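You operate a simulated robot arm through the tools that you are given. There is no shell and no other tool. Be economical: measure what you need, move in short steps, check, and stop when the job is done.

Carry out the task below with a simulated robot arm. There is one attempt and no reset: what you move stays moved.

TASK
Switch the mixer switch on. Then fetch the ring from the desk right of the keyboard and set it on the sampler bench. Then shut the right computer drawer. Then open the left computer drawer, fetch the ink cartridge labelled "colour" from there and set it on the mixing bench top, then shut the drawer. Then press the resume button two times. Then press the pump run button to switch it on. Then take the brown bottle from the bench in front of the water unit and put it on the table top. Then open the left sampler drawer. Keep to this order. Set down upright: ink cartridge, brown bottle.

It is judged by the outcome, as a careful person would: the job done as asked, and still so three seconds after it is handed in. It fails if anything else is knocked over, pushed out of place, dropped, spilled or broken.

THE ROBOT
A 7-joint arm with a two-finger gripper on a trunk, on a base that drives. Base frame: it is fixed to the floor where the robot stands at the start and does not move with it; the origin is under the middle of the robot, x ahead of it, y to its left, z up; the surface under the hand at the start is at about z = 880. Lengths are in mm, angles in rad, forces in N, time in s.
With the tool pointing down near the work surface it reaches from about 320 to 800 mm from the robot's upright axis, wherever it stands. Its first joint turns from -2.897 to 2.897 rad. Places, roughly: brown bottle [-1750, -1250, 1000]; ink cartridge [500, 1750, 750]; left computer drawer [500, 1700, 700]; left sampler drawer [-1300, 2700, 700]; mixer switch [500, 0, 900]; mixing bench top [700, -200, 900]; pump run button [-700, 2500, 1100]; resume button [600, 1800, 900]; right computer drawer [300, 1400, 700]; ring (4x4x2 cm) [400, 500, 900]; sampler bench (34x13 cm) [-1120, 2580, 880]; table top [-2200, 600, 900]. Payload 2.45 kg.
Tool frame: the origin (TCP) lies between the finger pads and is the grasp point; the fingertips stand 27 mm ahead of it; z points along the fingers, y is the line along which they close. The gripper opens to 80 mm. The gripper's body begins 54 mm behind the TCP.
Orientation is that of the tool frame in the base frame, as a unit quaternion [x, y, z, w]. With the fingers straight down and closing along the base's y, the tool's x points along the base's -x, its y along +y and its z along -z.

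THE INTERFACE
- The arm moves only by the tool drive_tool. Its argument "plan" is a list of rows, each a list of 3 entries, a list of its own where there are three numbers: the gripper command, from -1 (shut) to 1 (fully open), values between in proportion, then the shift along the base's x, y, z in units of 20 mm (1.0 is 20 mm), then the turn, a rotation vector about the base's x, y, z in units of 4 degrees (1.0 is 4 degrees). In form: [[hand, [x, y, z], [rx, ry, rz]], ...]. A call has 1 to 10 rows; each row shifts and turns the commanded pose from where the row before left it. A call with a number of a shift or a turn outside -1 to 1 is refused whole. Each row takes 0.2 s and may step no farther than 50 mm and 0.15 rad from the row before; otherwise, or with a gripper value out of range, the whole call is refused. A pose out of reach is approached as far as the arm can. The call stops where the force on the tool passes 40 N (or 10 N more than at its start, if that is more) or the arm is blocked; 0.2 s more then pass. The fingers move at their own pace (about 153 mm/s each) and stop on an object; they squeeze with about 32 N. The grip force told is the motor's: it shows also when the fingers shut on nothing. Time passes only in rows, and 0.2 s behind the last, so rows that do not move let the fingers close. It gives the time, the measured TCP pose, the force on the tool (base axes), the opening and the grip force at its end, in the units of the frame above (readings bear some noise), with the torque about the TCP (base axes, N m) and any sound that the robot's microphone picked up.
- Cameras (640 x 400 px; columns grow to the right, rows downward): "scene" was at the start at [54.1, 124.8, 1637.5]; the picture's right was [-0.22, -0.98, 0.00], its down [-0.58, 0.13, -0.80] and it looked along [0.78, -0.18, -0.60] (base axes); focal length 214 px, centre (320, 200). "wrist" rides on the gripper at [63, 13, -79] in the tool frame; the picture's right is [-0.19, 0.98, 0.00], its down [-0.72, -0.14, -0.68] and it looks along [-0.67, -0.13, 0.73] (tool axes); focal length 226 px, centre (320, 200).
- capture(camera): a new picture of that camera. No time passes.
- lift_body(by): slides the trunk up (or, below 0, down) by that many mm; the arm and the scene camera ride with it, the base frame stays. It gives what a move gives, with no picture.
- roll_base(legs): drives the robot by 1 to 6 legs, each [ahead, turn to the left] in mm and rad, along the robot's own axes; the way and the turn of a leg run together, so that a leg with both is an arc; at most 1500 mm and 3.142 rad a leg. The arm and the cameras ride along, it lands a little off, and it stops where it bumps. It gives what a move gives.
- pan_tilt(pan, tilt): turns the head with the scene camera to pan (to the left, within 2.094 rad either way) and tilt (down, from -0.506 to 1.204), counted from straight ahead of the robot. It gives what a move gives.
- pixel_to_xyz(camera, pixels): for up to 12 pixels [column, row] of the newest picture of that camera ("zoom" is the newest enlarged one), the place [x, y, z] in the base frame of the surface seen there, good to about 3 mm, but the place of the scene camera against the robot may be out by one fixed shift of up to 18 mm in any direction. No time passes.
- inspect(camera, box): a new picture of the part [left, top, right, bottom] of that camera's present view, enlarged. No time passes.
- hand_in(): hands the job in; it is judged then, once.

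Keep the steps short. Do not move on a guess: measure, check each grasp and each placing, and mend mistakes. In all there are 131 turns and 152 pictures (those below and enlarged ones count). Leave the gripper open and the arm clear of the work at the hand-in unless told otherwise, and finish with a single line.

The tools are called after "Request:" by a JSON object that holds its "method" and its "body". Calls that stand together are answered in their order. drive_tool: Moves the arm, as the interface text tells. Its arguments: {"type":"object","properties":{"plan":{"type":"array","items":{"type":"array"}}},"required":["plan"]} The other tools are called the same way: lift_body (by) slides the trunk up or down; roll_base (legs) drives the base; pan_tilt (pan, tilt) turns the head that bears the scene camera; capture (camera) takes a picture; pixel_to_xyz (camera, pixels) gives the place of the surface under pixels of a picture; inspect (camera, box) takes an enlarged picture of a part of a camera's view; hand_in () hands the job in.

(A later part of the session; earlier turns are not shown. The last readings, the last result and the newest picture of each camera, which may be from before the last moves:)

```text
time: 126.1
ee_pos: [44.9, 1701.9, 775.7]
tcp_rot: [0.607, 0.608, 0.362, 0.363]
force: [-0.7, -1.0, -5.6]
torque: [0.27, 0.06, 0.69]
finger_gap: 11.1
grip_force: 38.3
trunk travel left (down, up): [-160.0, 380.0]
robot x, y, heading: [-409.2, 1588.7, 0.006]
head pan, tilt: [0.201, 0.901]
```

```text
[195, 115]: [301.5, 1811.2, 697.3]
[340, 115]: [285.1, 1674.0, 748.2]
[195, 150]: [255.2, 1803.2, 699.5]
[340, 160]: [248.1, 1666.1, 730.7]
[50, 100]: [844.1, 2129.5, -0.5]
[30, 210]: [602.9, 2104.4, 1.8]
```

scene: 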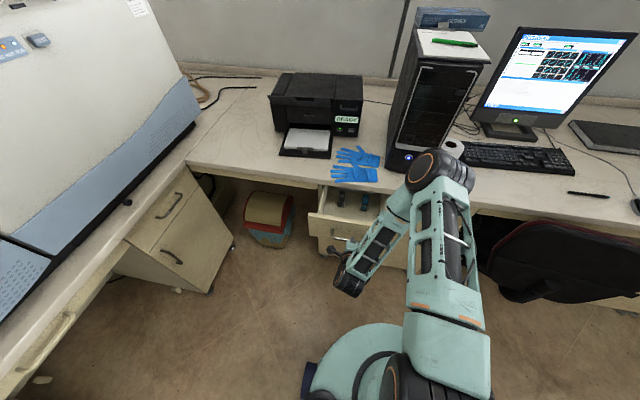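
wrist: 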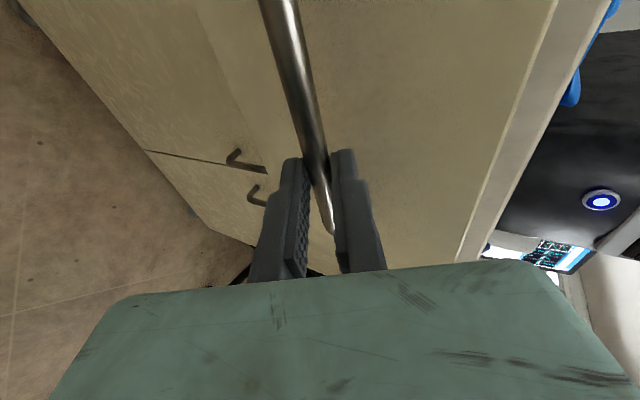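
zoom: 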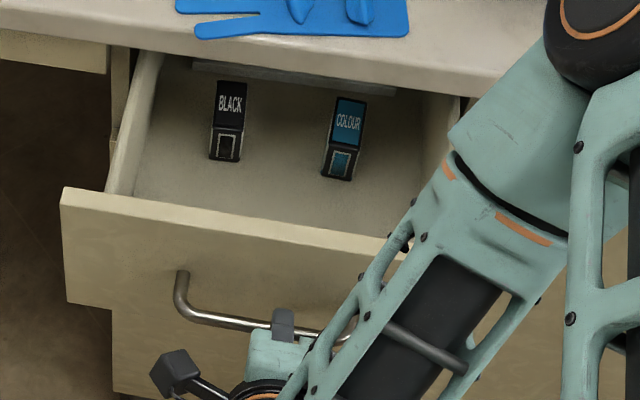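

The "COLOUR" cartridge stands at about (265–290,1670), partly under the desk edge (x 252). I pull the drawer out farther, in steps, watching the force.

Request:
{"method": "drive_tool", "body": {"plan": [[-1, [-0.5, 0, 0], [0, 0, 0]], [-1, [-0.6, 0, 0], [0, 0, 0]], [-1, [-0.6, 0, 0], [0, 0, 0]], [-1, [-0.6, 0, 0], [0, 0, 0]], [-1, [-0.6, 0, 0], [0, 0, 0]], [-1, [-0.5, 0, 0], [0, 0, 0]], [-1, [-0.3, 0, 0], [0, 0, 0]], [-1, [0, 0, 0], [0, 0, 0]]]}}

Request:
{"method": "inspect", "body": {"camera": "scene", "box": [310, 175, 410, 255]}}

```text
time: 127.9
ee_pos: [-30.5, 1700.0, 776.7]
tcp_rot: [0.607, 0.608, 0.361, 0.363]
force: [-0.1, -10.1, -15.7]
torque: [-0.51, 0.14, -0.79]
finger_gap: 11.5
grip_force: 38.0
trunk travel left (down, up): [-160.0, 380.0]
robot x, y, heading: [-414.7, 1590.9, 0.001]
head pan, tilt: [0.201, 0.901]
```

```text
5.00 times, centred on (360, 215) of scene
```

zoom: 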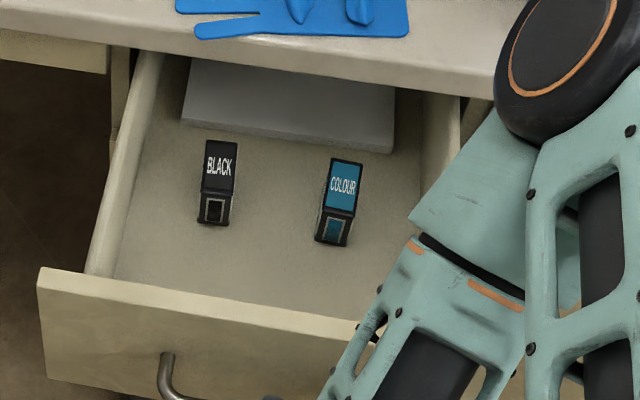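

Good, no stop yet. I pull 24 mm more, then let go of the bar and back out along the tool axis.

Request:
{"method": "drive_tool", "body": {"plan": [[-1, [-0.5, 0, 0], [0, 0, 0]], [-1, [-0.5, 0, 0], [0, 0, 0]], [-1, [-0.2, 0, 0], [0, 0, 0]], [-0.1, [0, 0, 0], [0, 0, 0]], [-0.1, [0, 0, 0], [0, 0, 0]], [-0.1, [0, 0, 0], [0, 0, 0]], [-0.1, [-0.44, 0, 0.24], [0, 0, 0]], [-0.1, [-0.88, 0, 0.47], [0, 0, 0]], [-0.1, [-0.88, 0, 0.47], [0, 0, 0]], [-0.1, [-0.44, 0, 1], [0, 0, 0]]]}}

Request:
{"method": "inspect", "body": {"camera": "scene", "box": [310, 175, 410, 255]}}

```text
time: 130.1
ee_pos: [-74.6, 1728.6, 786.1]
tcp_rot: [0.606, 0.588, 0.38, 0.378]
force: [-0.6, 0.3, -0.8]
torque: [0.0, 0.01, 0.01]
finger_gap: 36.0
grip_force: 0.1
out of reach, approached as far as the arm can: row 8, 9, 10
trunk travel left (down, up): [-160.0, 380.0]
robot x, y, heading: [-411.0, 1591.2, 0.004]
head pan, tilt: [0.201, 0.901]
```

```text
5.00 times, centred on (360, 215) of scene
```

zoom: 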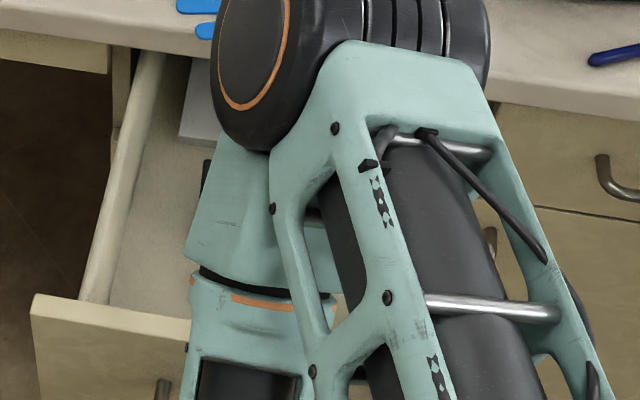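

The arm reached its near limit. I check the wrist view before moving on.

Request:
{"method": "capture", "body": {"camera": "wrist"}}

Request:
{"method": "capture", "body": {"camera": "scene"}}

Request:
{"method": "pixel_to_xyz", "body": {"camera": "wrist", "pixels": [[270, 158], [363, 142]]}}

```text
89 pictures are left
```

wrist: 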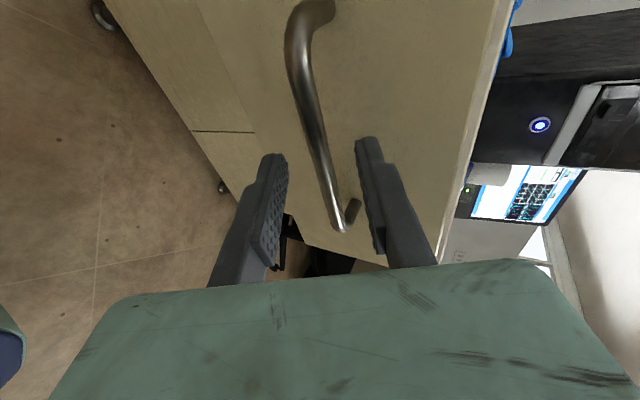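

```text
88 pictures are left
```

scene: 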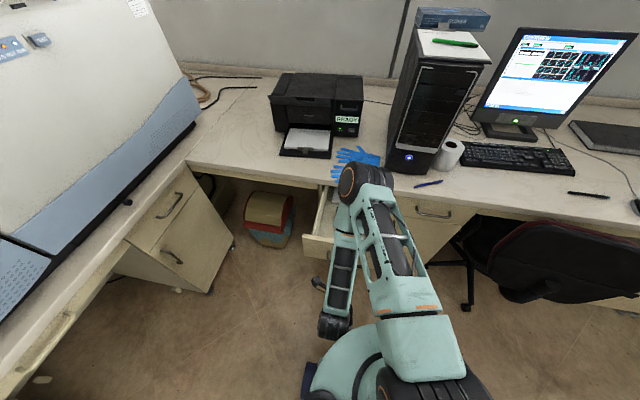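

```text
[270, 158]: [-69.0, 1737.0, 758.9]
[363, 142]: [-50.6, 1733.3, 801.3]
```

The bar is free between the fingers, the upper tip is at z 801 (above the bar). I roll straight back 200 mm.

Request:
{"method": "roll_base", "body": {"legs": [[-200, 0]]}}

Request:
{"method": "capture", "body": {"camera": "wrist"}}

Request:
{"method": "capture", "body": {"camera": "scene"}}

```text
time: 131.7
ee_pos: [-271.5, 1728.8, 785.5]
tcp_rot: [0.606, 0.59, 0.379, 0.375]
force: [0.6, 0.6, 0.2]
torque: [-0.04, 0.02, 0.03]
finger_gap: 36.2
grip_force: 0.1
trunk travel left (down, up): [-160.0, 380.0]
robot x, y, heading: [-607.1, 1589.1, 0.005]
head pan, tilt: [0.201, 0.901]
```

```text
87 pictures are left
```

wrist: 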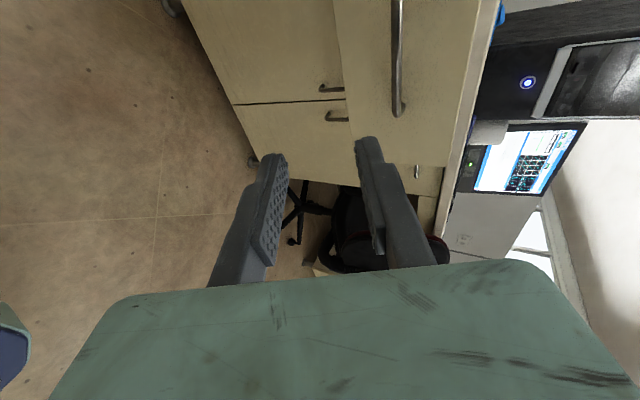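

```text
86 pictures are left
```

scene: 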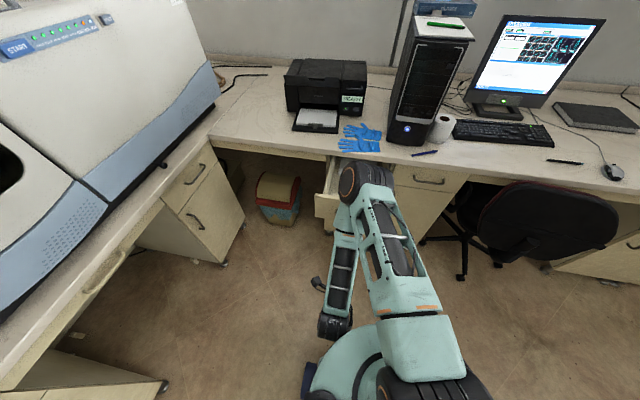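

Clear. Now I turn the hand back to pointing down with the fingers closing along y, while rising.

Request:
{"method": "drive_tool", "body": {"plan": [[0.2, [0.2, 0, 1], [-0.953, 1, 0.55]], [0.2, [0.2, 0, 1], [-0.912, 1, 0.615]], [0.2, [0.2, 0, 1], [-0.867, 1, 0.677]], [0.2, [0.2, 0, 1], [-0.817, 1, 0.736]], [0.2, [0.2, 0, 1], [-0.764, 1, 0.791]], [0.2, [0.2, 0, 1], [-0.707, 1, 0.843]], [0.2, [0.2, 0, 1], [-0.647, 1, 0.89]], [0.2, [0.2, 0, 1], [-0.583, 1, 0.933]], [0.2, [0.2, 0, 1], [-0.516, 1, 0.971]], [0.2, [0.2, 0, 1], [-0.447, 1, 1]]]}}

Request:
{"method": "drive_tool", "body": {"plan": [[0.2, [0.2, 0, 1], [-0.342, 1, 0.94]], [0.2, [0.2, 0, 1], [-0.276, 1, 0.96]], [0.2, [0.2, 0, 1], [-0.2, 1, 0.98]], [0.2, [0.2, 0, 0], [-0.14, 1, 0.99]], [0.2, [0.2, 0, 0], [-0.07, 1, 1]], [0.2, [0.2, 0, 0], [0, 0.5, 1]], [0.2, [0.2, 0, 0], [0, 0, 1]], [0.2, [0.2, 0, 0], [0, 0, 1]], [0.2, [0.2, 0, 0], [0, 0, 1]], [0.2, [0, 0, 0], [0, 0, 1]]]}}

```text
time: 133.8
ee_pos: [-203.2, 1757.8, 953.0]
tcp_rot: [0.391, 0.897, 0.094, 0.185]
force: [0.0, -0.6, -0.3]
torque: [0.02, 0.0, 0.0]
finger_gap: 47.8
grip_force: 0.1
out of reach, approached as far as the arm can: row 1, 2, 3, 4, 5
trunk travel left (down, up): [-160.0, 380.0]
robot x, y, heading: [-609.2, 1588.3, 0.002]
head pan, tilt: [0.201, 0.901]
```

```text
time: 136.1
ee_pos: [-164.8, 1757.8, 1011.6]
tcp_rot: [0.065, 0.998, 0.021, 0.004]
force: [0.2, 0.1, 0.5]
torque: [-0.04, -0.01, -0.01]
finger_gap: 48.1
grip_force: 0.0
trunk travel left (down, up): [-160.0, 380.0]
robot x, y, heading: [-611.8, 1593.0, -0.002]
head pan, tilt: [0.201, 0.901]
```

Almost upright; a last 7° yaw correction, and I drive 200 mm ahead again, then look down into the drawer.

Request:
{"method": "drive_tool", "body": {"plan": [[0.2, [0, -0.5, 0.3], [-0.3, 0.06, 0.93]], [0.2, [0, -0.5, 0.3], [-0.3, 0.06, 0.93]], [0.2, [0, -1, 0.5], [0, 0, 0]], [0.2, [0, -1, 0.5], [0, 0, 0]], [0.2, [0, -1, 0.5], [0, 0, 0]]]}}

Request:
{"method": "roll_base", "body": {"legs": [[200, 0]]}}

Request:
{"method": "capture", "body": {"camera": "wrist"}}

Request:
{"method": "inspect", "body": {"camera": "wrist", "box": [200, 0, 450, 200]}}

```text
time: 137.2
ee_pos: [-166.2, 1676.7, 1053.1]
tcp_rot: [0.0, 1.0, 0.002, -0.002]
force: [0.2, -0.4, 0.6]
torque: [-0.01, 0.02, -0.04]
finger_gap: 48.0
grip_force: 0.0
trunk travel left (down, up): [-160.0, 380.0]
robot x, y, heading: [-612.5, 1591.4, 0.005]
head pan, tilt: [0.201, 0.901]
```

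```text
time: 138.8
ee_pos: [35.5, 1681.4, 1053.7]
tcp_rot: [0.0, 1.0, 0.002, -0.001]
force: [0.6, 0.2, 1.1]
torque: [0.01, 0.01, -0.05]
finger_gap: 47.8
grip_force: 0.0
trunk travel left (down, up): [-160.0, 380.0]
robot x, y, heading: [-408.3, 1591.4, 0.013]
head pan, tilt: [0.201, 0.901]
```

```text
85 pictures are left
```

wrist: 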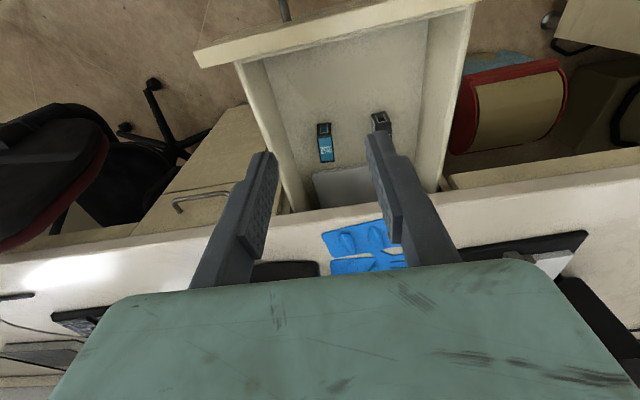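

```text
2.00 times, centred on (325, 100) of wrist
```

zoom: 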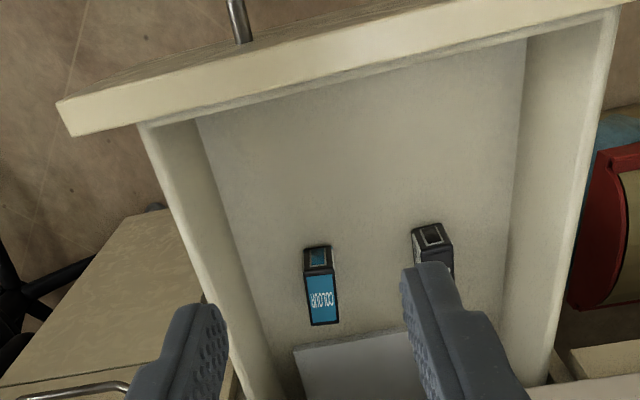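

The colour cartridge is at (325,145) in the wrist picture. I measure its corners and the drawer walls.

Request:
{"method": "pixel_to_xyz", "body": {"camera": "wrist", "pixels": [[318, 137], [331, 137], [319, 160], [332, 158], [325, 147], [323, 128], [318, 125], [330, 124], [310, 145], [345, 140], [290, 180], [270, 120]]}}

Request:
{"method": "pixel_to_xyz", "body": {"camera": "zoom", "pixels": [[308, 275], [333, 270], [313, 322], [337, 318], [318, 258], [306, 250], [330, 247]]}}

```text
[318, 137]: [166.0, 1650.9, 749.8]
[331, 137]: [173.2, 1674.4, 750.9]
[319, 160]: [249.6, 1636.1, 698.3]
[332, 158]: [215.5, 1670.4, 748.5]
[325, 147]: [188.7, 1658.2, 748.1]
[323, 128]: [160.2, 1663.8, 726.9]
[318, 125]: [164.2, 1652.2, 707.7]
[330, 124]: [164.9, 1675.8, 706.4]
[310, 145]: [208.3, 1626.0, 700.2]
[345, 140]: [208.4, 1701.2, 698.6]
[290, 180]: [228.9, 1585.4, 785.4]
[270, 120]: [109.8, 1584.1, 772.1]
```

```text
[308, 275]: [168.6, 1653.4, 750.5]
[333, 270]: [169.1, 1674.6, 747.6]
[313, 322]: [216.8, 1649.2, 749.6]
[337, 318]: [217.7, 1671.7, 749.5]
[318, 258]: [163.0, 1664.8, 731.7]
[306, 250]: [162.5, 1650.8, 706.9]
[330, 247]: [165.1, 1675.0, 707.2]
```

Cartridge: x 162–218, y 1650–1675, z 698–750. I move above (192,1662) and descend between walls with the fingers at 48 mm.

Request:
{"method": "drive_tool", "body": {"plan": [[0.2, [1, -0.12, 0], [0, 0, 0]], [0.2, [1, -0.12, 0], [0, 0, 0]], [0.2, [1, -0.12, 0], [0, 0, 0]], [0.2, [1, -0.12, 0], [0, 0, 0]], [0.2, [1, -0.12, -1], [0, 0, 0]], [0.2, [1, -0.12, -1], [0, 0, 0]], [0.2, [1, -0.12, -1], [0, 0, 0]], [0.2, [0.83, -0.12, -1], [0, 0, 0]], [0.2, [0, 0, -1], [0, 0, 0]], [0.2, [0, 0, -1], [0, 0, 0]]]}}

Request:
{"method": "drive_tool", "body": {"plan": [[0.2, [0, 0, -1], [0, 0, 0]], [0.2, [0, 0, -1], [0, 0, 0]], [0.2, [0, 0, -1], [0, 0, 0]], [0.2, [0, 0, -1], [0, 0, 0]], [0.2, [0, 0, -1], [0, 0, 0]], [0.2, [0, 0, -1], [0, 0, 0]], [0.2, [0, 0, 0], [0, 0, 0]]]}}

Request:
{"method": "capture", "body": {"camera": "wrist"}}

```text
time: 141.1
ee_pos: [192.4, 1663.9, 935.2]
tcp_rot: [-0.001, 1.0, 0.0, -0.002]
force: [-0.1, 0.9, 0.9]
torque: [0.02, -0.01, -0.04]
finger_gap: 47.9
grip_force: 0.2
trunk travel left (down, up): [-160.0, 380.0]
robot x, y, heading: [-410.1, 1591.1, 0.01]
head pan, tilt: [0.201, 0.901]
```

```text
time: 142.7
ee_pos: [192.8, 1660.2, 813.0]
tcp_rot: [-0.001, 1.0, 0.001, -0.001]
force: [-1.0, 0.0, -0.3]
torque: [-0.03, 0.02, 0.01]
finger_gap: 48.0
grip_force: 0.0
trunk travel left (down, up): [-160.0, 380.0]
robot x, y, heading: [-407.6, 1591.3, 0.009]
head pan, tilt: [0.201, 0.901]
```

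```text
83 pictures are left
```

wrist: 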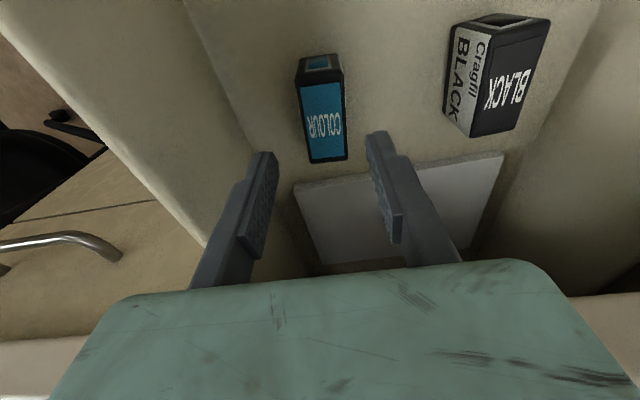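

Well lined up. I descend to TCP 735 and shut.

Request:
{"method": "drive_tool", "body": {"plan": [[0.2, [0, 0.05, -1], [0, 0, 0]], [0.2, [0, 0, -1], [0, 0, 0]], [0.2, [0, 0, -1], [0, 0, 0]], [0.2, [0, 0, -0.8], [0, 0, 0]], [0.2, [0, 0, 0], [0, 0, 0]]]}}

Request:
{"method": "capture", "body": {"camera": "wrist"}}

```text
time: 143.8
ee_pos: [193.0, 1662.2, 737.5]
tcp_rot: [-0.001, 1.0, 0.0, 0.0]
force: [-0.1, 0.0, 0.7]
torque: [0.0, 0.0, -0.02]
finger_gap: 48.1
grip_force: 0.0
trunk travel left (down, up): [-160.0, 380.0]
robot x, y, heading: [-409.9, 1592.6, 0.006]
head pan, tilt: [0.201, 0.901]
```

```text
82 pictures are left
```

wrist: 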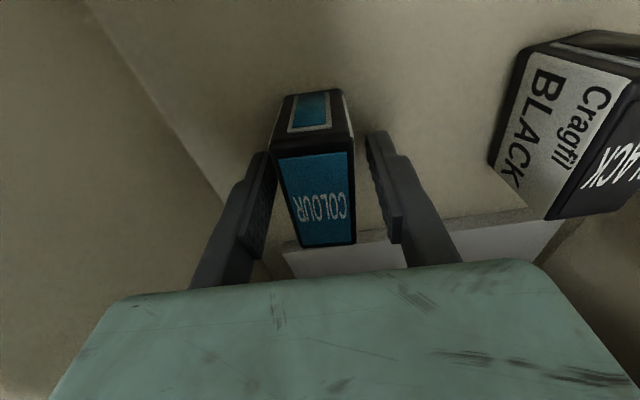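

The cartridge stands between the fingers. 5 mm lower, then shut.

Request:
{"method": "drive_tool", "body": {"plan": [[0.2, [0, 0, -0.25], [0, 0, 0]], [0.2, [0, 0, 0], [0, 0, 0]], [-1, [0, 0, 0], [0, 0, 0]], [-1, [0, 0, 0], [0, 0, 0]], [-1, [0, 0, 0], [0, 0, 0]], [-1, [0, 0, 0.5], [0, 0, 0]], [-1, [0, 0, 0.5], [0, 0, 0]], [-1, [0, 0, 0.5], [0, 0, 0]]]}}

Request:
{"method": "capture", "body": {"camera": "wrist"}}

```text
time: 145.7
ee_pos: [192.1, 1661.0, 762.6]
tcp_rot: [-0.001, 1.0, 0.001, -0.001]
force: [-0.6, -0.3, 0.1]
torque: [0.0, 0.0, 0.01]
finger_gap: 29.1
grip_force: 32.0
trunk travel left (down, up): [-160.0, 380.0]
robot x, y, heading: [-408.3, 1590.4, 0.007]
head pan, tilt: [0.201, 0.901]
```

```text
81 pictures are left
```

wrist: 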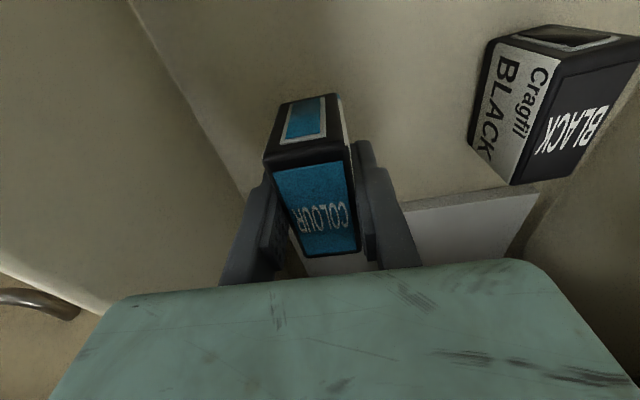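

The cartridge is held (29 mm) and lifted; its bottom is about 35 mm below the TCP. I raise it clear of the drawer and retract.

Request:
{"method": "drive_tool", "body": {"plan": [[-1, [0, 0, 1], [0, 0, 0]], [-1, [0, 0, 1], [0, 0, 0]], [-1, [0, 0, 1], [0, 0, 0]], [-1, [0, 0, 1], [0, 0, 0]], [-1, [0, 0, 1], [0, 0, 0]], [-1, [0, 0, 1], [0, 0, 0]], [-1, [0, 0, 1], [0, 0, 0]], [-1, [0, 0, 1], [0, 0, 0]], [-1, [0, 0, 1], [0, 0, 0]], [-1, [0, 0, 1], [0, 0, 0]]]}}

Request:
{"method": "drive_tool", "body": {"plan": [[-1, [0, 0, 1], [0, 0, 0]], [-1, [-1, -0.3, 1], [0, 0, 0]], [-1, [-1, -0.3, 1], [0, 0, 0]], [-1, [-1, -0.3, 1], [0, 0, 0]], [-1, [-1, -0.3, 1], [0, 0, 0]], [-1, [-1, -0.3, 1], [0, 0, 0]], [-1, [-1, -0.3, 1], [0, 0, 0]], [-1, [-1, -0.3, 1], [0, 0, 0]], [-1, [-1, -0.3, 0], [0, 0, 0]], [-1, [-1, -0.3, 0], [0, 0, 0]]]}}

Request:
{"method": "roll_base", "body": {"legs": [[-200, 0], [0, -1.58], [1500, 0]]}}

```text
time: 147.8
ee_pos: [189.4, 1661.7, 963.3]
tcp_rot: [-0.001, 1.0, 0.0, -0.001]
force: [0.0, 0.0, -0.8]
torque: [0.0, 0.02, 0.01]
finger_gap: 29.1
grip_force: 32.4
trunk travel left (down, up): [-160.0, 380.0]
robot x, y, heading: [-408.0, 1592.5, 0.011]
head pan, tilt: [0.201, 0.901]
```

```text
time: 150.1
ee_pos: [9.7, 1608.4, 1113.0]
tcp_rot: [0.001, 1.0, 0.0, -0.015]
force: [0.2, 0.8, -1.2]
torque: [-0.03, 0.05, 0.0]
finger_gap: 28.8
grip_force: 32.4
trunk travel left (down, up): [-160.0, 380.0]
robot x, y, heading: [-406.3, 1589.6, 0.005]
head pan, tilt: [0.201, 0.901]
```

```text
time: 162.8
ee_pos: [-622.9, -359.6, 1119.9]
tcp_rot: [0.716, 0.698, 0.005, -0.003]
force: [0.1, -0.3, -0.4]
torque: [-0.01, 0.03, 0.0]
finger_gap: 28.9
grip_force: 32.0
trunk travel left (down, up): [-160.0, 380.0]
robot x, y, heading: [-632.2, 59.6, -1.589]
head pan, tilt: [0.201, 0.901]
```

Now I turn to face the desk again and look at the bench.

Request:
{"method": "roll_base", "body": {"legs": [[0, 1.59], [330, 0]]}}

Request:
{"method": "pan_tilt", "body": {"pan": -0.35, "tilt": 0.8}}

Request:
{"method": "capture", "body": {"camera": "scene"}}

Request:
{"method": "capture", "body": {"camera": "wrist"}}

```text
time: 169.0
ee_pos: [117.1, 114.2, 1115.0]
tcp_rot: [-0.024, 1.0, -0.001, -0.01]
force: [-0.3, 0.1, -1.2]
torque: [0.01, -0.01, 0.0]
finger_gap: 28.7
grip_force: 32.3
trunk travel left (down, up): [-160.0, 380.0]
robot x, y, heading: [-301.7, 77.5, 0.053]
head pan, tilt: [0.201, 0.901]
```

```text
time: 170.0
ee_pos: [114.7, 114.7, 1117.1]
tcp_rot: [-0.024, 1.0, 0.0, -0.01]
force: [-0.1, 0.4, -1.1]
torque: [-0.01, 0.04, -0.01]
finger_gap: 28.9
grip_force: 32.0
trunk travel left (down, up): [-160.0, 380.0]
robot x, y, heading: [-299.0, 73.6, 0.049]
head pan, tilt: [-0.351, 0.799]
```

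```text
80 pictures are left
```

scene: 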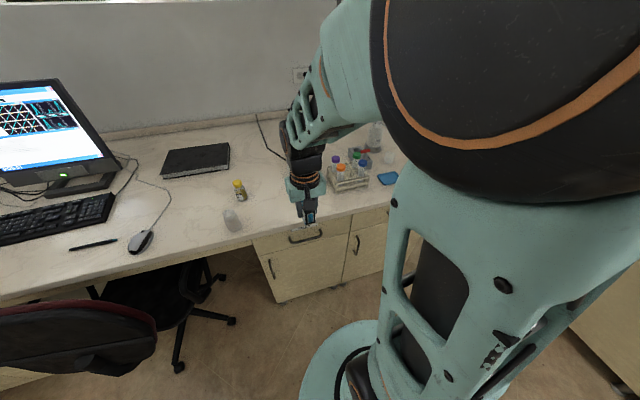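

```text
79 pictures are left
```

wrist: 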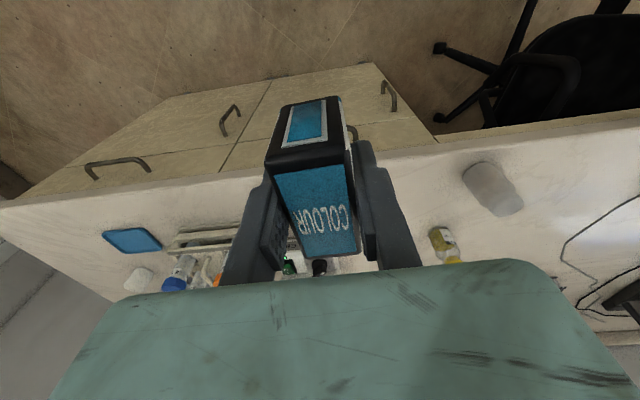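

The mixing bench is the desk's right part. I raise the arm and move over it to see what is free around (600–700, -200).

Request:
{"method": "roll_base", "body": {"legs": [[290, -0.05]]}}

Request:
{"method": "drive_tool", "body": {"plan": [[-1, [0, -0.5, 1], [0, 0, 0]], [-1, [0, -0.5, 1], [0, 0, 0]], [-1, [0, -1, 1], [0, 0, 0]], [-1, [0, -1, 1], [0, 0, 0]], [-1, [0, -1, 1], [0, 0, 0]], [-1, [0, -1, 1], [0, 0, 0]], [-1, [0, -1, 1], [0, 0, 0]], [-1, [0, -1, 1], [0, 0, 0]], [-1, [0, -1, 0], [0, 0, 0]], [-1, [0, -1, 0], [0, 0, 0]]]}}

Request:
{"method": "drive_tool", "body": {"plan": [[-1, [0, -1, 0], [0, 0, 0]], [-1, [0, -1, 0], [0, 0, 0]], [-1, [0, -1, 0], [0, 0, 0]], [-1, [0, -1, 0], [0, 0, 0]]]}}

Request:
{"method": "capture", "body": {"camera": "wrist"}}

```text
time: 172.0
ee_pos: [399.3, 101.7, 1115.2]
tcp_rot: [0.002, 1.0, 0.001, -0.011]
force: [1.3, -0.2, -0.8]
torque: [-0.03, 0.02, -0.02]
finger_gap: 29.1
grip_force: 32.1
trunk travel left (down, up): [-160.0, 380.0]
robot x, y, heading: [-20.7, 87.9, 0.004]
head pan, tilt: [-0.351, 0.799]
```

```text
time: 174.2
ee_pos: [402.2, -78.9, 1277.0]
tcp_rot: [0.001, 1.0, 0.0, -0.009]
force: [0.2, 0.5, -1.2]
torque: [0.04, 0.01, -0.01]
finger_gap: 28.9
grip_force: 32.4
trunk travel left (down, up): [-160.0, 380.0]
robot x, y, heading: [-18.5, 87.3, 0.002]
head pan, tilt: [-0.351, 0.799]
```

```text
time: 175.2
ee_pos: [400.6, -158.8, 1275.3]
tcp_rot: [0.001, 1.0, 0.001, -0.011]
force: [0.7, 0.0, -0.9]
torque: [-0.01, 0.0, 0.01]
finger_gap: 29.0
grip_force: 32.4
trunk travel left (down, up): [-160.0, 380.0]
robot x, y, heading: [-19.5, 85.0, 0.004]
head pan, tilt: [-0.351, 0.799]
```

```text
78 pictures are left
```

wrist: 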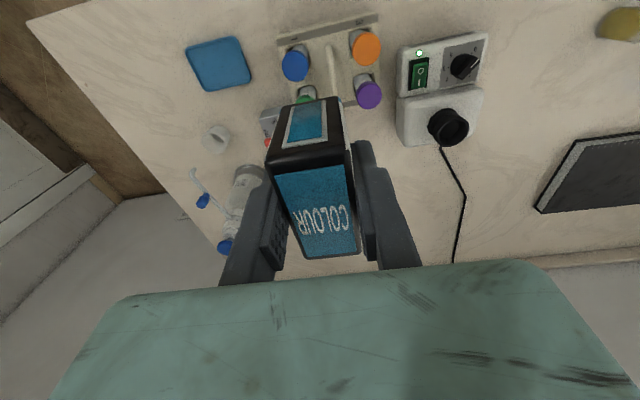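

I see the lamp still lit. I measure free places: pixels (390,200), (150,110), and the desk limits.

Request:
{"method": "pixel_to_xyz", "body": {"camera": "wrist", "pixels": [[395, 180], [405, 220], [420, 160], [150, 100], [160, 150], [80, 90], [190, 245], [150, 200], [250, 175], [440, 235], [215, 140], [235, 200]]}}

```text
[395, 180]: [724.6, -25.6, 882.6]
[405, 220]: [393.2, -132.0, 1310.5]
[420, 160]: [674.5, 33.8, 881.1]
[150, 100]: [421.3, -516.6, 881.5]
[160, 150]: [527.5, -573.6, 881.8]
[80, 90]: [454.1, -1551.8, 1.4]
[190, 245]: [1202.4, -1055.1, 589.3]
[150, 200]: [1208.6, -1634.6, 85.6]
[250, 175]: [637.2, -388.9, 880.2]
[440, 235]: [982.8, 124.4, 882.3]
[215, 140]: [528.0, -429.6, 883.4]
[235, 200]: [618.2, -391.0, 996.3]
```

Bench is free around (660,-45), clear of the mixer (x < 560) and tubes. I go above it.

Request:
{"method": "drive_tool", "body": {"plan": [[-1, [1, 0.44, 0], [0, 0, 0]], [-1, [1, 0.44, 0], [0, 0, 0]], [-1, [1, 0.44, 0], [0, 0, 0]], [-1, [1, 0.44, 0], [0, 0, 0]], [-1, [1, 0.44, 0], [0, 0, 0]], [-1, [1, 0.44, 0], [0, 0, 0]], [-1, [1, 0.44, 0], [0, 0, 0]], [-1, [1, 0.44, 0], [0, 0, 0]], [-1, [1, 0.44, 0], [0, 0, 0]], [-1, [1, 0.44, 0], [0, 0, 0]]]}}

Request:
{"method": "drive_tool", "body": {"plan": [[-1, [1, 0.44, -1], [0, 0, 0]], [-1, [1, 0.44, -1], [0, 0, 0]], [-1, [1, 0.44, -1], [0, 0, 0]], [-1, [0, 0, -1], [0, 0, 0]], [-1, [0, 0, -1], [0, 0, 0]], [-1, [0, 0, -1], [0, 0, 0]], [-1, [0, 0, -1], [0, 0, 0]], [-1, [0, 0, -1], [0, 0, 0]], [-1, [0, 0, -1], [0, 0, 0]]]}}

Request:
{"method": "capture", "body": {"camera": "wrist"}}

Request:
{"method": "capture", "body": {"camera": "scene"}}

```text
time: 177.4
ee_pos: [602.0, -71.3, 1273.8]
tcp_rot: [0.001, 1.0, 0.001, -0.01]
force: [0.0, 1.1, -0.8]
torque: [-0.01, 0.02, -0.02]
finger_gap: 29.0
grip_force: 32.7
trunk travel left (down, up): [-160.0, 380.0]
robot x, y, heading: [-21.4, 81.3, -0.003]
head pan, tilt: [-0.351, 0.799]
```

```text
time: 179.4
ee_pos: [659.5, -42.6, 1095.7]
tcp_rot: [0.002, 1.0, 0.0, -0.011]
force: [0.2, 0.3, -0.6]
torque: [-0.02, -0.03, 0.02]
finger_gap: 28.8
grip_force: 32.1
trunk travel left (down, up): [-160.0, 380.0]
robot x, y, heading: [-20.8, 85.0, -0.0]
head pan, tilt: [-0.351, 0.799]
```

```text
77 pictures are left
```

wrist: 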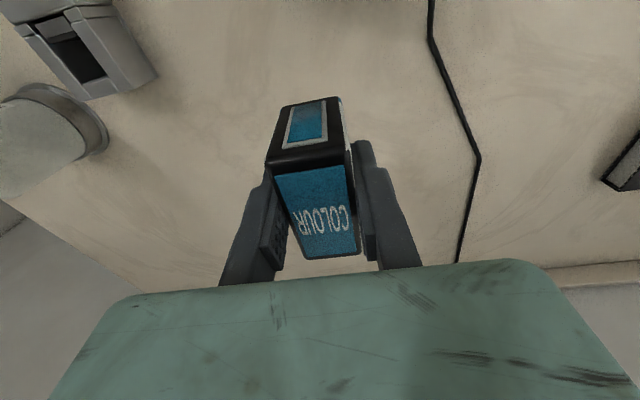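

```text
76 pictures are left
```

scene: 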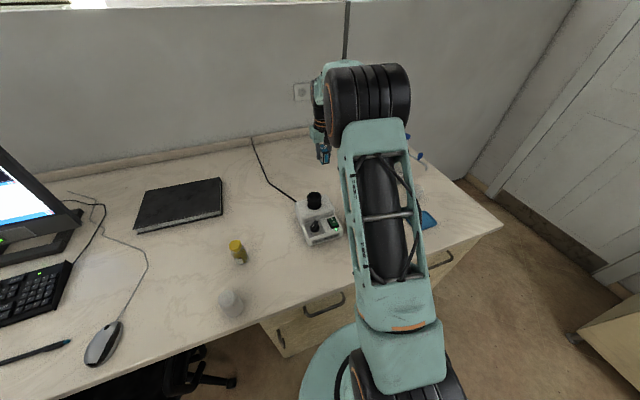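

Clear below. I descend to just above contact (bottom touches at TCP ≈ 916).

Request:
{"method": "drive_tool", "body": {"plan": [[-1, [0, 0, -1], [0, 0, 0]], [-1, [0, 0, -1], [0, 0, 0]], [-1, [0, 0, -1], [0, 0, 0]], [-1, [0, 0, -1], [0, 0, 0]], [-1, [0, 0, -1], [0, 0, 0]], [-1, [0, 0, -1], [0, 0, 0]], [-1, [0, 0, -1], [0, 0, 0]], [-1, [0, 0, -1], [0, 0, 0]], [-1, [0, 0, -0.4], [0, 0, 0]], [-1, [0, 0, 0], [0, 0, 0]]]}}

Request:
{"method": "drive_tool", "body": {"plan": [[-1, [0, 0, -0.15], [0, 0, 0]], [-1, [0, 0, -0.15], [0, 0, 0]], [-1, [0, 0, 0], [0, 0, 0]]]}}

```text
time: 181.6
ee_pos: [661.6, -45.2, 925.0]
tcp_rot: [0.001, 1.0, 0.0, -0.01]
force: [0.5, 0.2, -0.6]
torque: [0.02, 0.0, 0.03]
finger_gap: 29.1
grip_force: 32.2
trunk travel left (down, up): [-160.0, 380.0]
robot x, y, heading: [-17.5, 84.5, 0.004]
head pan, tilt: [-0.351, 0.799]
```

```text
time: 182.4
ee_pos: [661.3, -44.4, 920.1]
tcp_rot: [0.002, 1.0, 0.0, -0.01]
force: [0.5, 0.2, -0.7]
torque: [0.02, 0.01, 0.01]
finger_gap: 29.2
grip_force: 32.4
trunk travel left (down, up): [-160.0, 380.0]
robot x, y, heading: [-15.9, 85.1, 0.006]
head pan, tilt: [-0.351, 0.799]
```

No contact yet; 2 mm steps more.

Request:
{"method": "drive_tool", "body": {"plan": [[-1, [0, 0, -0.1], [0, 0, 0]], [-1, [0, 0, -0.1], [0, 0, 0]], [-1, [0, 0, 0], [0, 0, 0]]]}}

Request:
{"method": "capture", "body": {"camera": "wrist"}}

```text
time: 183.2
ee_pos: [660.8, -43.9, 917.1]
tcp_rot: [0.001, 1.0, 0.0, -0.011]
force: [0.3, 0.5, -0.9]
torque: [-0.03, 0.0, 0.0]
finger_gap: 28.9
grip_force: 32.0
trunk travel left (down, up): [-160.0, 380.0]
robot x, y, heading: [-19.2, 84.8, -0.001]
head pan, tilt: [-0.351, 0.799]
```

```text
75 pictures are left
```

wrist: 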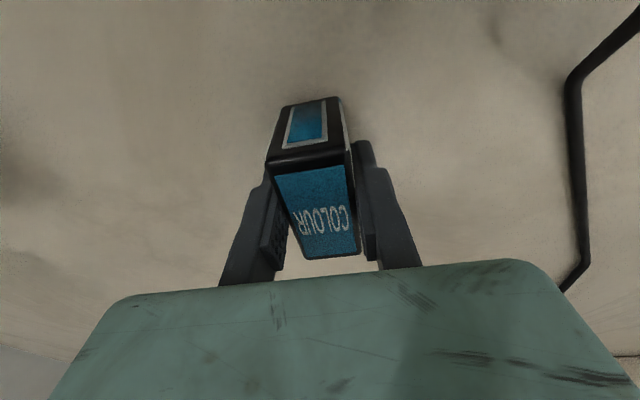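

Request:
{"method": "drive_tool", "body": {"plan": [[-1, [0, 0, -0.1], [0, 0, 0]], [-1, [0, 0, -0.1], [0, 0, 0]], [-1, [0, 0, 0], [0, 0, 0]]]}}

```text
time: 184.0
ee_pos: [661.6, -44.2, 913.2]
tcp_rot: [0.002, 1.0, 0.0, -0.01]
force: [-0.6, 0.3, 3.2]
torque: [-0.01, -0.1, -0.02]
finger_gap: 28.6
grip_force: 32.2
trunk travel left (down, up): [-160.0, 380.0]
robot x, y, heading: [-17.1, 87.6, 0.002]
head pan, tilt: [-0.351, 0.799]
```

Light contact (3 N). I release slowly and rise.

Request:
{"method": "drive_tool", "body": {"plan": [[-1, [0, 0, -0.03], [0, 0, 0]], [-0.15, [0, 0, 0], [0, 0, 0]], [0.0, [0, 0, 0], [0, 0, 0]], [0.2, [0, 0, 0], [0, 0, 0]], [0.2, [0, 0, 0.3], [0, 0, 0]], [0.2, [0, 0, 0.7], [0, 0, 0]], [0.2, [0, 0, 1], [0, 0, 0]], [0.2, [0, 0, 1], [0, 0, 0]], [0.2, [0, 0, 1], [0, 0, 0]], [0.2, [0, 0, 1], [0, 0, 0]]]}}

Request:
{"method": "capture", "body": {"camera": "wrist"}}

```text
time: 186.2
ee_pos: [660.9, -45.3, 1011.9]
tcp_rot: [0.002, 1.0, 0.0, -0.01]
force: [0.2, 0.0, -0.1]
torque: [0.02, -0.03, 0.03]
finger_gap: 48.0
grip_force: 0.1
trunk travel left (down, up): [-160.0, 380.0]
robot x, y, heading: [-15.1, 85.3, 0.003]
head pan, tilt: [-0.351, 0.799]
```

```text
74 pictures are left
```

wrist: 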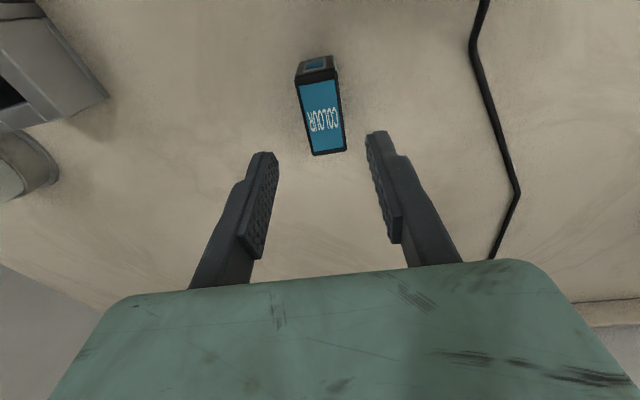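

The cartridge stands upright on the bench. I rise and retract, then drive back to the drawers.

Request:
{"method": "drive_tool", "body": {"plan": [[0.2, [0, 0, 1], [0, 0, 0]], [0.2, [0, 0, 1], [0, 0, 0]], [0.2, [0, 0, 1], [0, 0, 0]], [0.2, [0, 0, 1], [0, 0, 0]], [0.2, [0, 0, 1], [0, 0, 0]], [-1, [-1, 0.3, 1], [0, 0, 0]], [-1, [-1, 0.3, 1], [0, 0, 0]], [-1, [-1, 0.3, 1], [0, 0, 0]], [-1, [-1, 0.3, 1], [0, 0, 0]], [-1, [-1, 0.3, 0], [0, 0, 0]]]}}

Request:
{"method": "drive_tool", "body": {"plan": [[-1, [-1, 0.5, 0], [0, 0, 0]], [-1, [-1, 0.5, 0], [0, 0, 0]], [-1, [-1, 0.5, 0], [0, 0, 0]], [-1, [-1, 0.5, 0], [0, 0, 0]], [-1, [-1, 0.5, 0], [0, 0, 0]], [-1, [-1, 0.5, 0], [0, 0, 0]], [-1, [-1, 0.5, 0], [0, 0, 0]], [-1, [-1, 0.5, 0], [0, 0, 0]]]}}

Request:
{"method": "roll_base", "body": {"legs": [[-590, 0], [0, 1.57], [1500, 0], [0, -1.57]]}}

Request:
{"method": "pan_tilt", "body": {"pan": 0.5, "tilt": 0.9}}

Request:
{"method": "capture", "body": {"camera": "scene"}}

```text
time: 188.4
ee_pos: [557.6, -13.9, 1193.2]
tcp_rot: [0.001, 1.0, 0.001, -0.01]
force: [-0.5, -0.3, -1.0]
torque: [-0.01, -0.01, -0.04]
finger_gap: 0.0
grip_force: 30.0
trunk travel left (down, up): [-160.0, 380.0]
robot x, y, heading: [-15.2, 84.6, 0.002]
head pan, tilt: [-0.351, 0.799]
```

```text
time: 190.2
ee_pos: [401.6, 64.4, 1181.2]
tcp_rot: [0.004, 1.0, 0.001, -0.025]
force: [-0.3, 0.2, -0.6]
torque: [-0.01, 0.0, -0.01]
finger_gap: 0.0
grip_force: 30.0
trunk travel left (down, up): [-160.0, 380.0]
robot x, y, heading: [-17.4, 84.9, 0.006]
head pan, tilt: [-0.351, 0.799]
```

```text
time: 208.6
ee_pos: [-149.8, 1573.8, 1188.8]
tcp_rot: [0.029, 0.999, 0.001, -0.017]
force: [-0.2, -0.2, 0.2]
torque: [0.02, 0.02, -0.01]
finger_gap: 0.0
grip_force: 29.7
trunk travel left (down, up): [-160.0, 380.0]
robot x, y, heading: [-565.3, 1615.7, -0.052]
head pan, tilt: [-0.351, 0.799]
```

```text
time: 209.7
ee_pos: [-149.7, 1574.5, 1183.4]
tcp_rot: [0.029, 0.999, 0.002, -0.022]
force: [-0.7, 0.9, 0.2]
torque: [0.0, -0.01, 0.02]
finger_gap: 0.1
grip_force: 29.7
trunk travel left (down, up): [-160.0, 380.0]
robot x, y, heading: [-564.7, 1615.8, -0.05]
head pan, tilt: [0.499, 0.901]
```

```text
73 pictures are left
```

scene: 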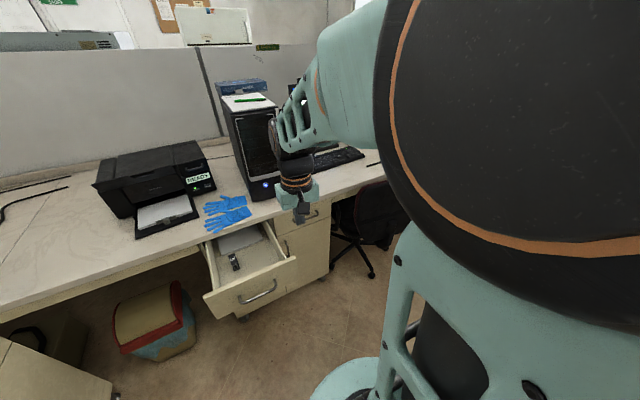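

Both drawers are visible: the right one shut, the left one open with its bar at (258,292). I straighten a bit, drive 70 mm ahead and measure the bar.

Request:
{"method": "roll_base", "body": {"legs": [[70, 0.05]]}}

Request:
{"method": "capture", "body": {"camera": "wrist"}}

```text
time: 210.7
ee_pos: [-74.5, 1592.3, 1183.5]
tcp_rot: [0.004, 1.0, 0.001, -0.021]
force: [0.7, 0.5, 0.2]
torque: [-0.03, 0.0, 0.02]
finger_gap: 0.0
grip_force: 29.5
trunk travel left (down, up): [-160.0, 380.0]
robot x, y, heading: [-495.0, 1612.4, -0.007]
head pan, tilt: [0.499, 0.901]
```

```text
72 pictures are left
```

wrist: 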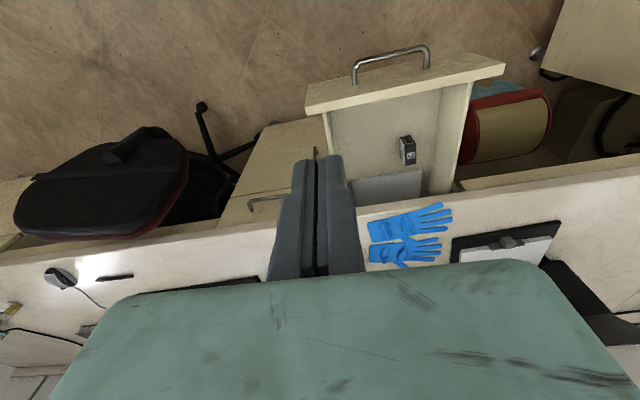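

Request:
{"method": "pixel_to_xyz", "body": {"camera": "wrist", "pixels": [[354, 68], [372, 58], [390, 55], [405, 51], [423, 47], [330, 105], [480, 78], [408, 155]]}}

```text
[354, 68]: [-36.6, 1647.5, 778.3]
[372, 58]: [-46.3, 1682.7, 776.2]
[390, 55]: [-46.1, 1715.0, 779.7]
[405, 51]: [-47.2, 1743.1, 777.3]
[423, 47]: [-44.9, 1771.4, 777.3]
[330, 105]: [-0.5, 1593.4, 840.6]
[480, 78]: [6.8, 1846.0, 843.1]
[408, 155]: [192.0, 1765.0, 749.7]
```

Bar: x ≈ -46, y 1647–1771, z 777. I go to (-110,1709), tilt the hand back by ~36° and descend in front of the bar.

Request:
{"method": "drive_tool", "body": {"plan": [[-1, [-0.2, 0.65, -1], [0, -1, 0]], [-1, [-0.2, 0.65, -1], [0, -1, 0]], [-1, [-0.2, 0.65, -1], [0, -1, 0]], [-1, [-0.2, 0.65, -1], [0, -1, 0]], [-1, [-0.2, 0.65, -1], [0, -1, 0]], [-1, [-0.2, 0.65, -1], [0, -1, 0]], [-1, [-0.2, 0.65, -1], [0, -1, 0]], [-1, [-0.2, 0.65, -1], [0, -1, 0]], [-1, [-0.2, 0.65, -1], [0, -1, 0]], [-1, [0, 0, -1], [0, 0, 0]]]}}

Request:
{"method": "drive_tool", "body": {"plan": [[-1, [0, 0, -1], [0, 0, 0]], [-1, [0, 0, -1], [0, 0, 0]], [-1, [0, 0, -1], [0, 0, 0]], [-1, [0, 0, -1], [0, 0, 0]], [-1, [0, 0, -1], [0, 0, 0]], [-1, [0, 0, -1], [0, 0, 0]], [-1, [0, 0, -1], [0, 0, 0]], [-1, [0, 0, -1], [0, 0, 0]], [-1, [0, 0, -1], [0, 0, 0]]]}}

Request:
{"method": "capture", "body": {"camera": "wrist"}}

```text
time: 212.9
ee_pos: [-85.7, 1693.3, 1014.2]
tcp_rot: [0.008, 0.967, -0.013, 0.253]
force: [-1.2, -0.4, 0.3]
torque: [-0.01, 0.04, -0.03]
finger_gap: 0.0
grip_force: 29.7
out of reach, approached as far as the arm can: row 7, 8, 9, 10
trunk travel left (down, up): [-160.0, 380.0]
robot x, y, heading: [-494.7, 1614.0, -0.006]
head pan, tilt: [0.499, 0.901]
```

```text
time: 214.9
ee_pos: [-80.0, 1694.0, 838.3]
tcp_rot: [0.009, 0.967, -0.013, 0.255]
force: [0.6, -0.3, 0.2]
torque: [-0.03, -0.01, 0.03]
finger_gap: 0.0
grip_force: 30.0
out of reach, approached as far as the arm can: row 2
trunk travel left (down, up): [-160.0, 380.0]
robot x, y, heading: [-499.6, 1616.6, -0.0]
head pan, tilt: [0.499, 0.901]
```

```text
71 pictures are left
```

wrist: 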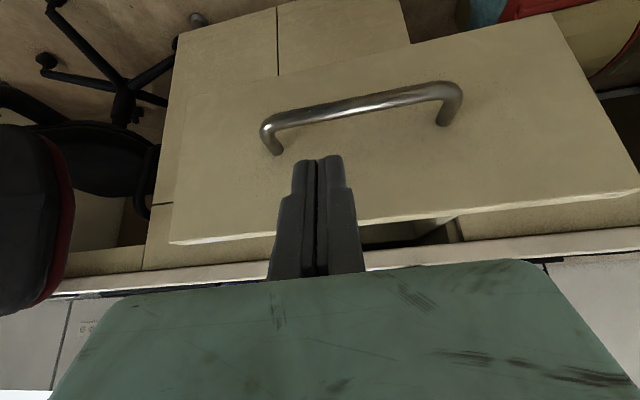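

I'm near the arm's inner limit, so I roll back 60 mm, then go down to TCP 760.

Request:
{"method": "roll_base", "body": {"legs": [[-60, 0]]}}

Request:
{"method": "drive_tool", "body": {"plan": [[-1, [0, 0.5, -1], [0, 0, 0]], [-1, [0, 0.4, -1], [0, 0, 0]], [-1, [0, 0, -1], [0, 0, 0]], [-1, [0, 0, -0.9], [0, 0, 0]], [-1, [1, 0, 0], [0, 0, 0]], [-1, [0.5, 0, 0], [0, 0, 0]], [-1, [0, 0, 0], [0, 0, 0]]]}}

Request:
{"method": "capture", "body": {"camera": "wrist"}}

```text
time: 215.9
ee_pos: [-139.5, 1695.7, 838.6]
tcp_rot: [0.008, 0.967, -0.012, 0.254]
force: [0.7, -1.0, -0.5]
torque: [0.01, 0.03, 0.0]
finger_gap: 0.2
grip_force: 29.8
trunk travel left (down, up): [-160.0, 380.0]
robot x, y, heading: [-554.3, 1611.9, 0.002]
head pan, tilt: [0.499, 0.901]
```

```text
time: 217.5
ee_pos: [-108.7, 1713.1, 760.0]
tcp_rot: [0.008, 0.967, -0.013, 0.255]
force: [0.5, -0.1, 0.8]
torque: [0.03, 0.01, -0.02]
finger_gap: 0.0
grip_force: 30.0
trunk travel left (down, up): [-160.0, 380.0]
robot x, y, heading: [-557.5, 1614.1, -0.002]
head pan, tilt: [0.499, 0.901]
```

```text
70 pictures are left
```

wrist: 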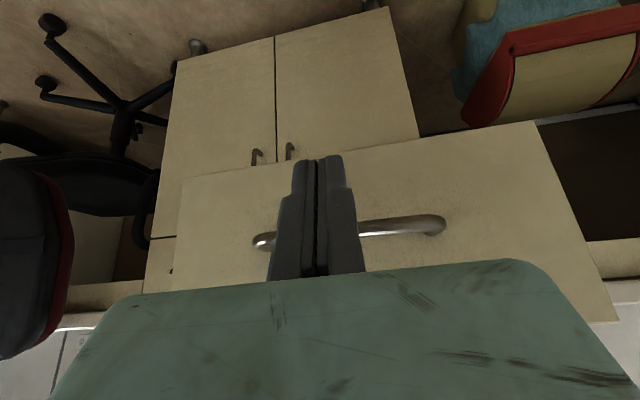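

The fingers stand before the bar's middle. I push gently, first 130 mm.

Request:
{"method": "drive_tool", "body": {"plan": [[-1, [0.7, 0, 0], [0, 0, 0]], [-1, [0.7, 0, 0], [0, 0, 0]], [-1, [0.5, 0, 0], [0, 0, 0]], [-1, [0.5, 0, 0], [0, 0, 0]], [-1, [0.6, 0, 0], [0, 0, 0]], [-1, [0.7, 0, 0], [0, 0, 0]], [-1, [0.7, 0, 0], [0, 0, 0]], [-1, [0.7, 0, 0], [0, 0, 0]], [-1, [0.7, 0, 0], [0, 0, 0]], [-1, [0.7, 0, 0], [0, 0, 0]]]}}

Request:
{"method": "drive_tool", "body": {"plan": [[-1, [0.7, 0, 0], [0, 0, 0]], [-1, [0.7, 0, 0], [0, 0, 0]], [-1, [0.7, 0, 0], [0, 0, 0]], [-1, [0.7, 0, 0], [0, 0, 0]], [-1, [0.7, 0, 0], [0, 0, 0]], [-1, [0.7, 0, 0], [0, 0, 0]], [-1, [0.5, 0, 0], [0, 0, 0]]]}}

Request:
{"method": "capture", "body": {"camera": "wrist"}}

```text
time: 219.7
ee_pos: [21.9, 1714.1, 760.3]
tcp_rot: [0.009, 0.967, -0.013, 0.255]
force: [0.1, 0.9, 0.4]
torque: [-0.03, 0.0, 0.03]
finger_gap: 0.2
grip_force: 29.6
trunk travel left (down, up): [-160.0, 380.0]
robot x, y, heading: [-561.4, 1614.8, -0.003]
head pan, tilt: [0.499, 0.901]
```

```text
time: 221.3
ee_pos: [114.4, 1714.5, 760.4]
tcp_rot: [0.008, 0.967, -0.013, 0.255]
force: [0.4, 0.2, -0.9]
torque: [0.02, -0.01, 0.01]
finger_gap: 0.0
grip_force: 30.0
trunk travel left (down, up): [-160.0, 380.0]
robot x, y, heading: [-554.3, 1617.3, -0.0]
head pan, tilt: [0.499, 0.901]
```

```text
69 pictures are left
```

wrist: 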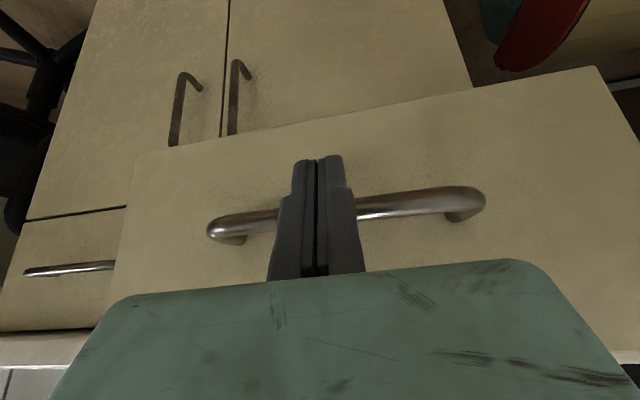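

It slides in well. I push the remaining ~120 mm until it stops.

Request:
{"method": "drive_tool", "body": {"plan": [[-1, [0.7, 0, 0], [0, 0, 0]], [-1, [0.7, 0, 0], [0, 0, 0]], [-1, [0.7, 0, 0], [0, 0, 0]], [-1, [0.7, 0, 0], [0, 0, 0]], [-1, [0.7, 0, 0], [0, 0, 0]], [-1, [0.7, 0, 0], [0, 0, 0]], [-1, [0.5, 0, 0], [0, 0, 0]], [-1, [0.4, 0, 0], [0, 0, 0]], [-1, [0.3, 0, 0], [0, 0, 0]], [-1, [0.3, 0, 0], [0, 0, 0]]]}}

Request:
{"method": "drive_tool", "body": {"plan": [[-1, [0.2, 0, 0], [0, 0, 0]], [-1, [0.2, 0, 0], [0, 0, 0]], [-1, [0.1, 0, 0], [0, 0, 0]]]}}

Request:
{"method": "capture", "body": {"camera": "wrist"}}

Request:
{"method": "pixel_to_xyz", "body": {"camera": "wrist", "pixels": [[400, 160], [240, 180], [500, 150], [300, 60], [150, 100], [400, 60]]}}

```text
time: 223.5
ee_pos: [229.6, 1714.4, 759.8]
tcp_rot: [0.008, 0.967, -0.013, 0.255]
force: [0.8, -0.1, 0.7]
torque: [-0.04, -0.01, -0.01]
finger_gap: 0.0
grip_force: 29.9
trunk travel left (down, up): [-160.0, 380.0]
robot x, y, heading: [-555.8, 1609.5, 0.003]
head pan, tilt: [0.499, 0.901]
```

```text
time: 224.3
ee_pos: [232.1, 1715.1, 755.4]
tcp_rot: [0.007, 0.968, -0.013, 0.25]
force: [-7.4, -0.3, 2.6]
torque: [0.04, -0.12, 0.06]
finger_gap: 0.2
grip_force: 30.2
trunk travel left (down, up): [-160.0, 380.0]
robot x, y, heading: [-557.3, 1610.4, -0.001]
head pan, tilt: [0.499, 0.901]
stopped in row 3: the force on the tool passed its limit at 46 N (the readings are from after the stop); the commanded pose is now the measured one
```

```text
68 pictures are left
```

wrist: 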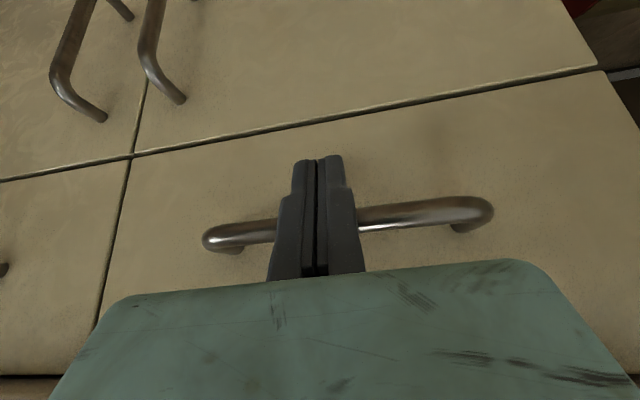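

```text
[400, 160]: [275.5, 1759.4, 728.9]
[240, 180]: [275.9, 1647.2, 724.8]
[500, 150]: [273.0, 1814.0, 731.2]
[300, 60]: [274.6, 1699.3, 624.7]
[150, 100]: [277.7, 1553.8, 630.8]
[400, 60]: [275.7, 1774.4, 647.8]
```

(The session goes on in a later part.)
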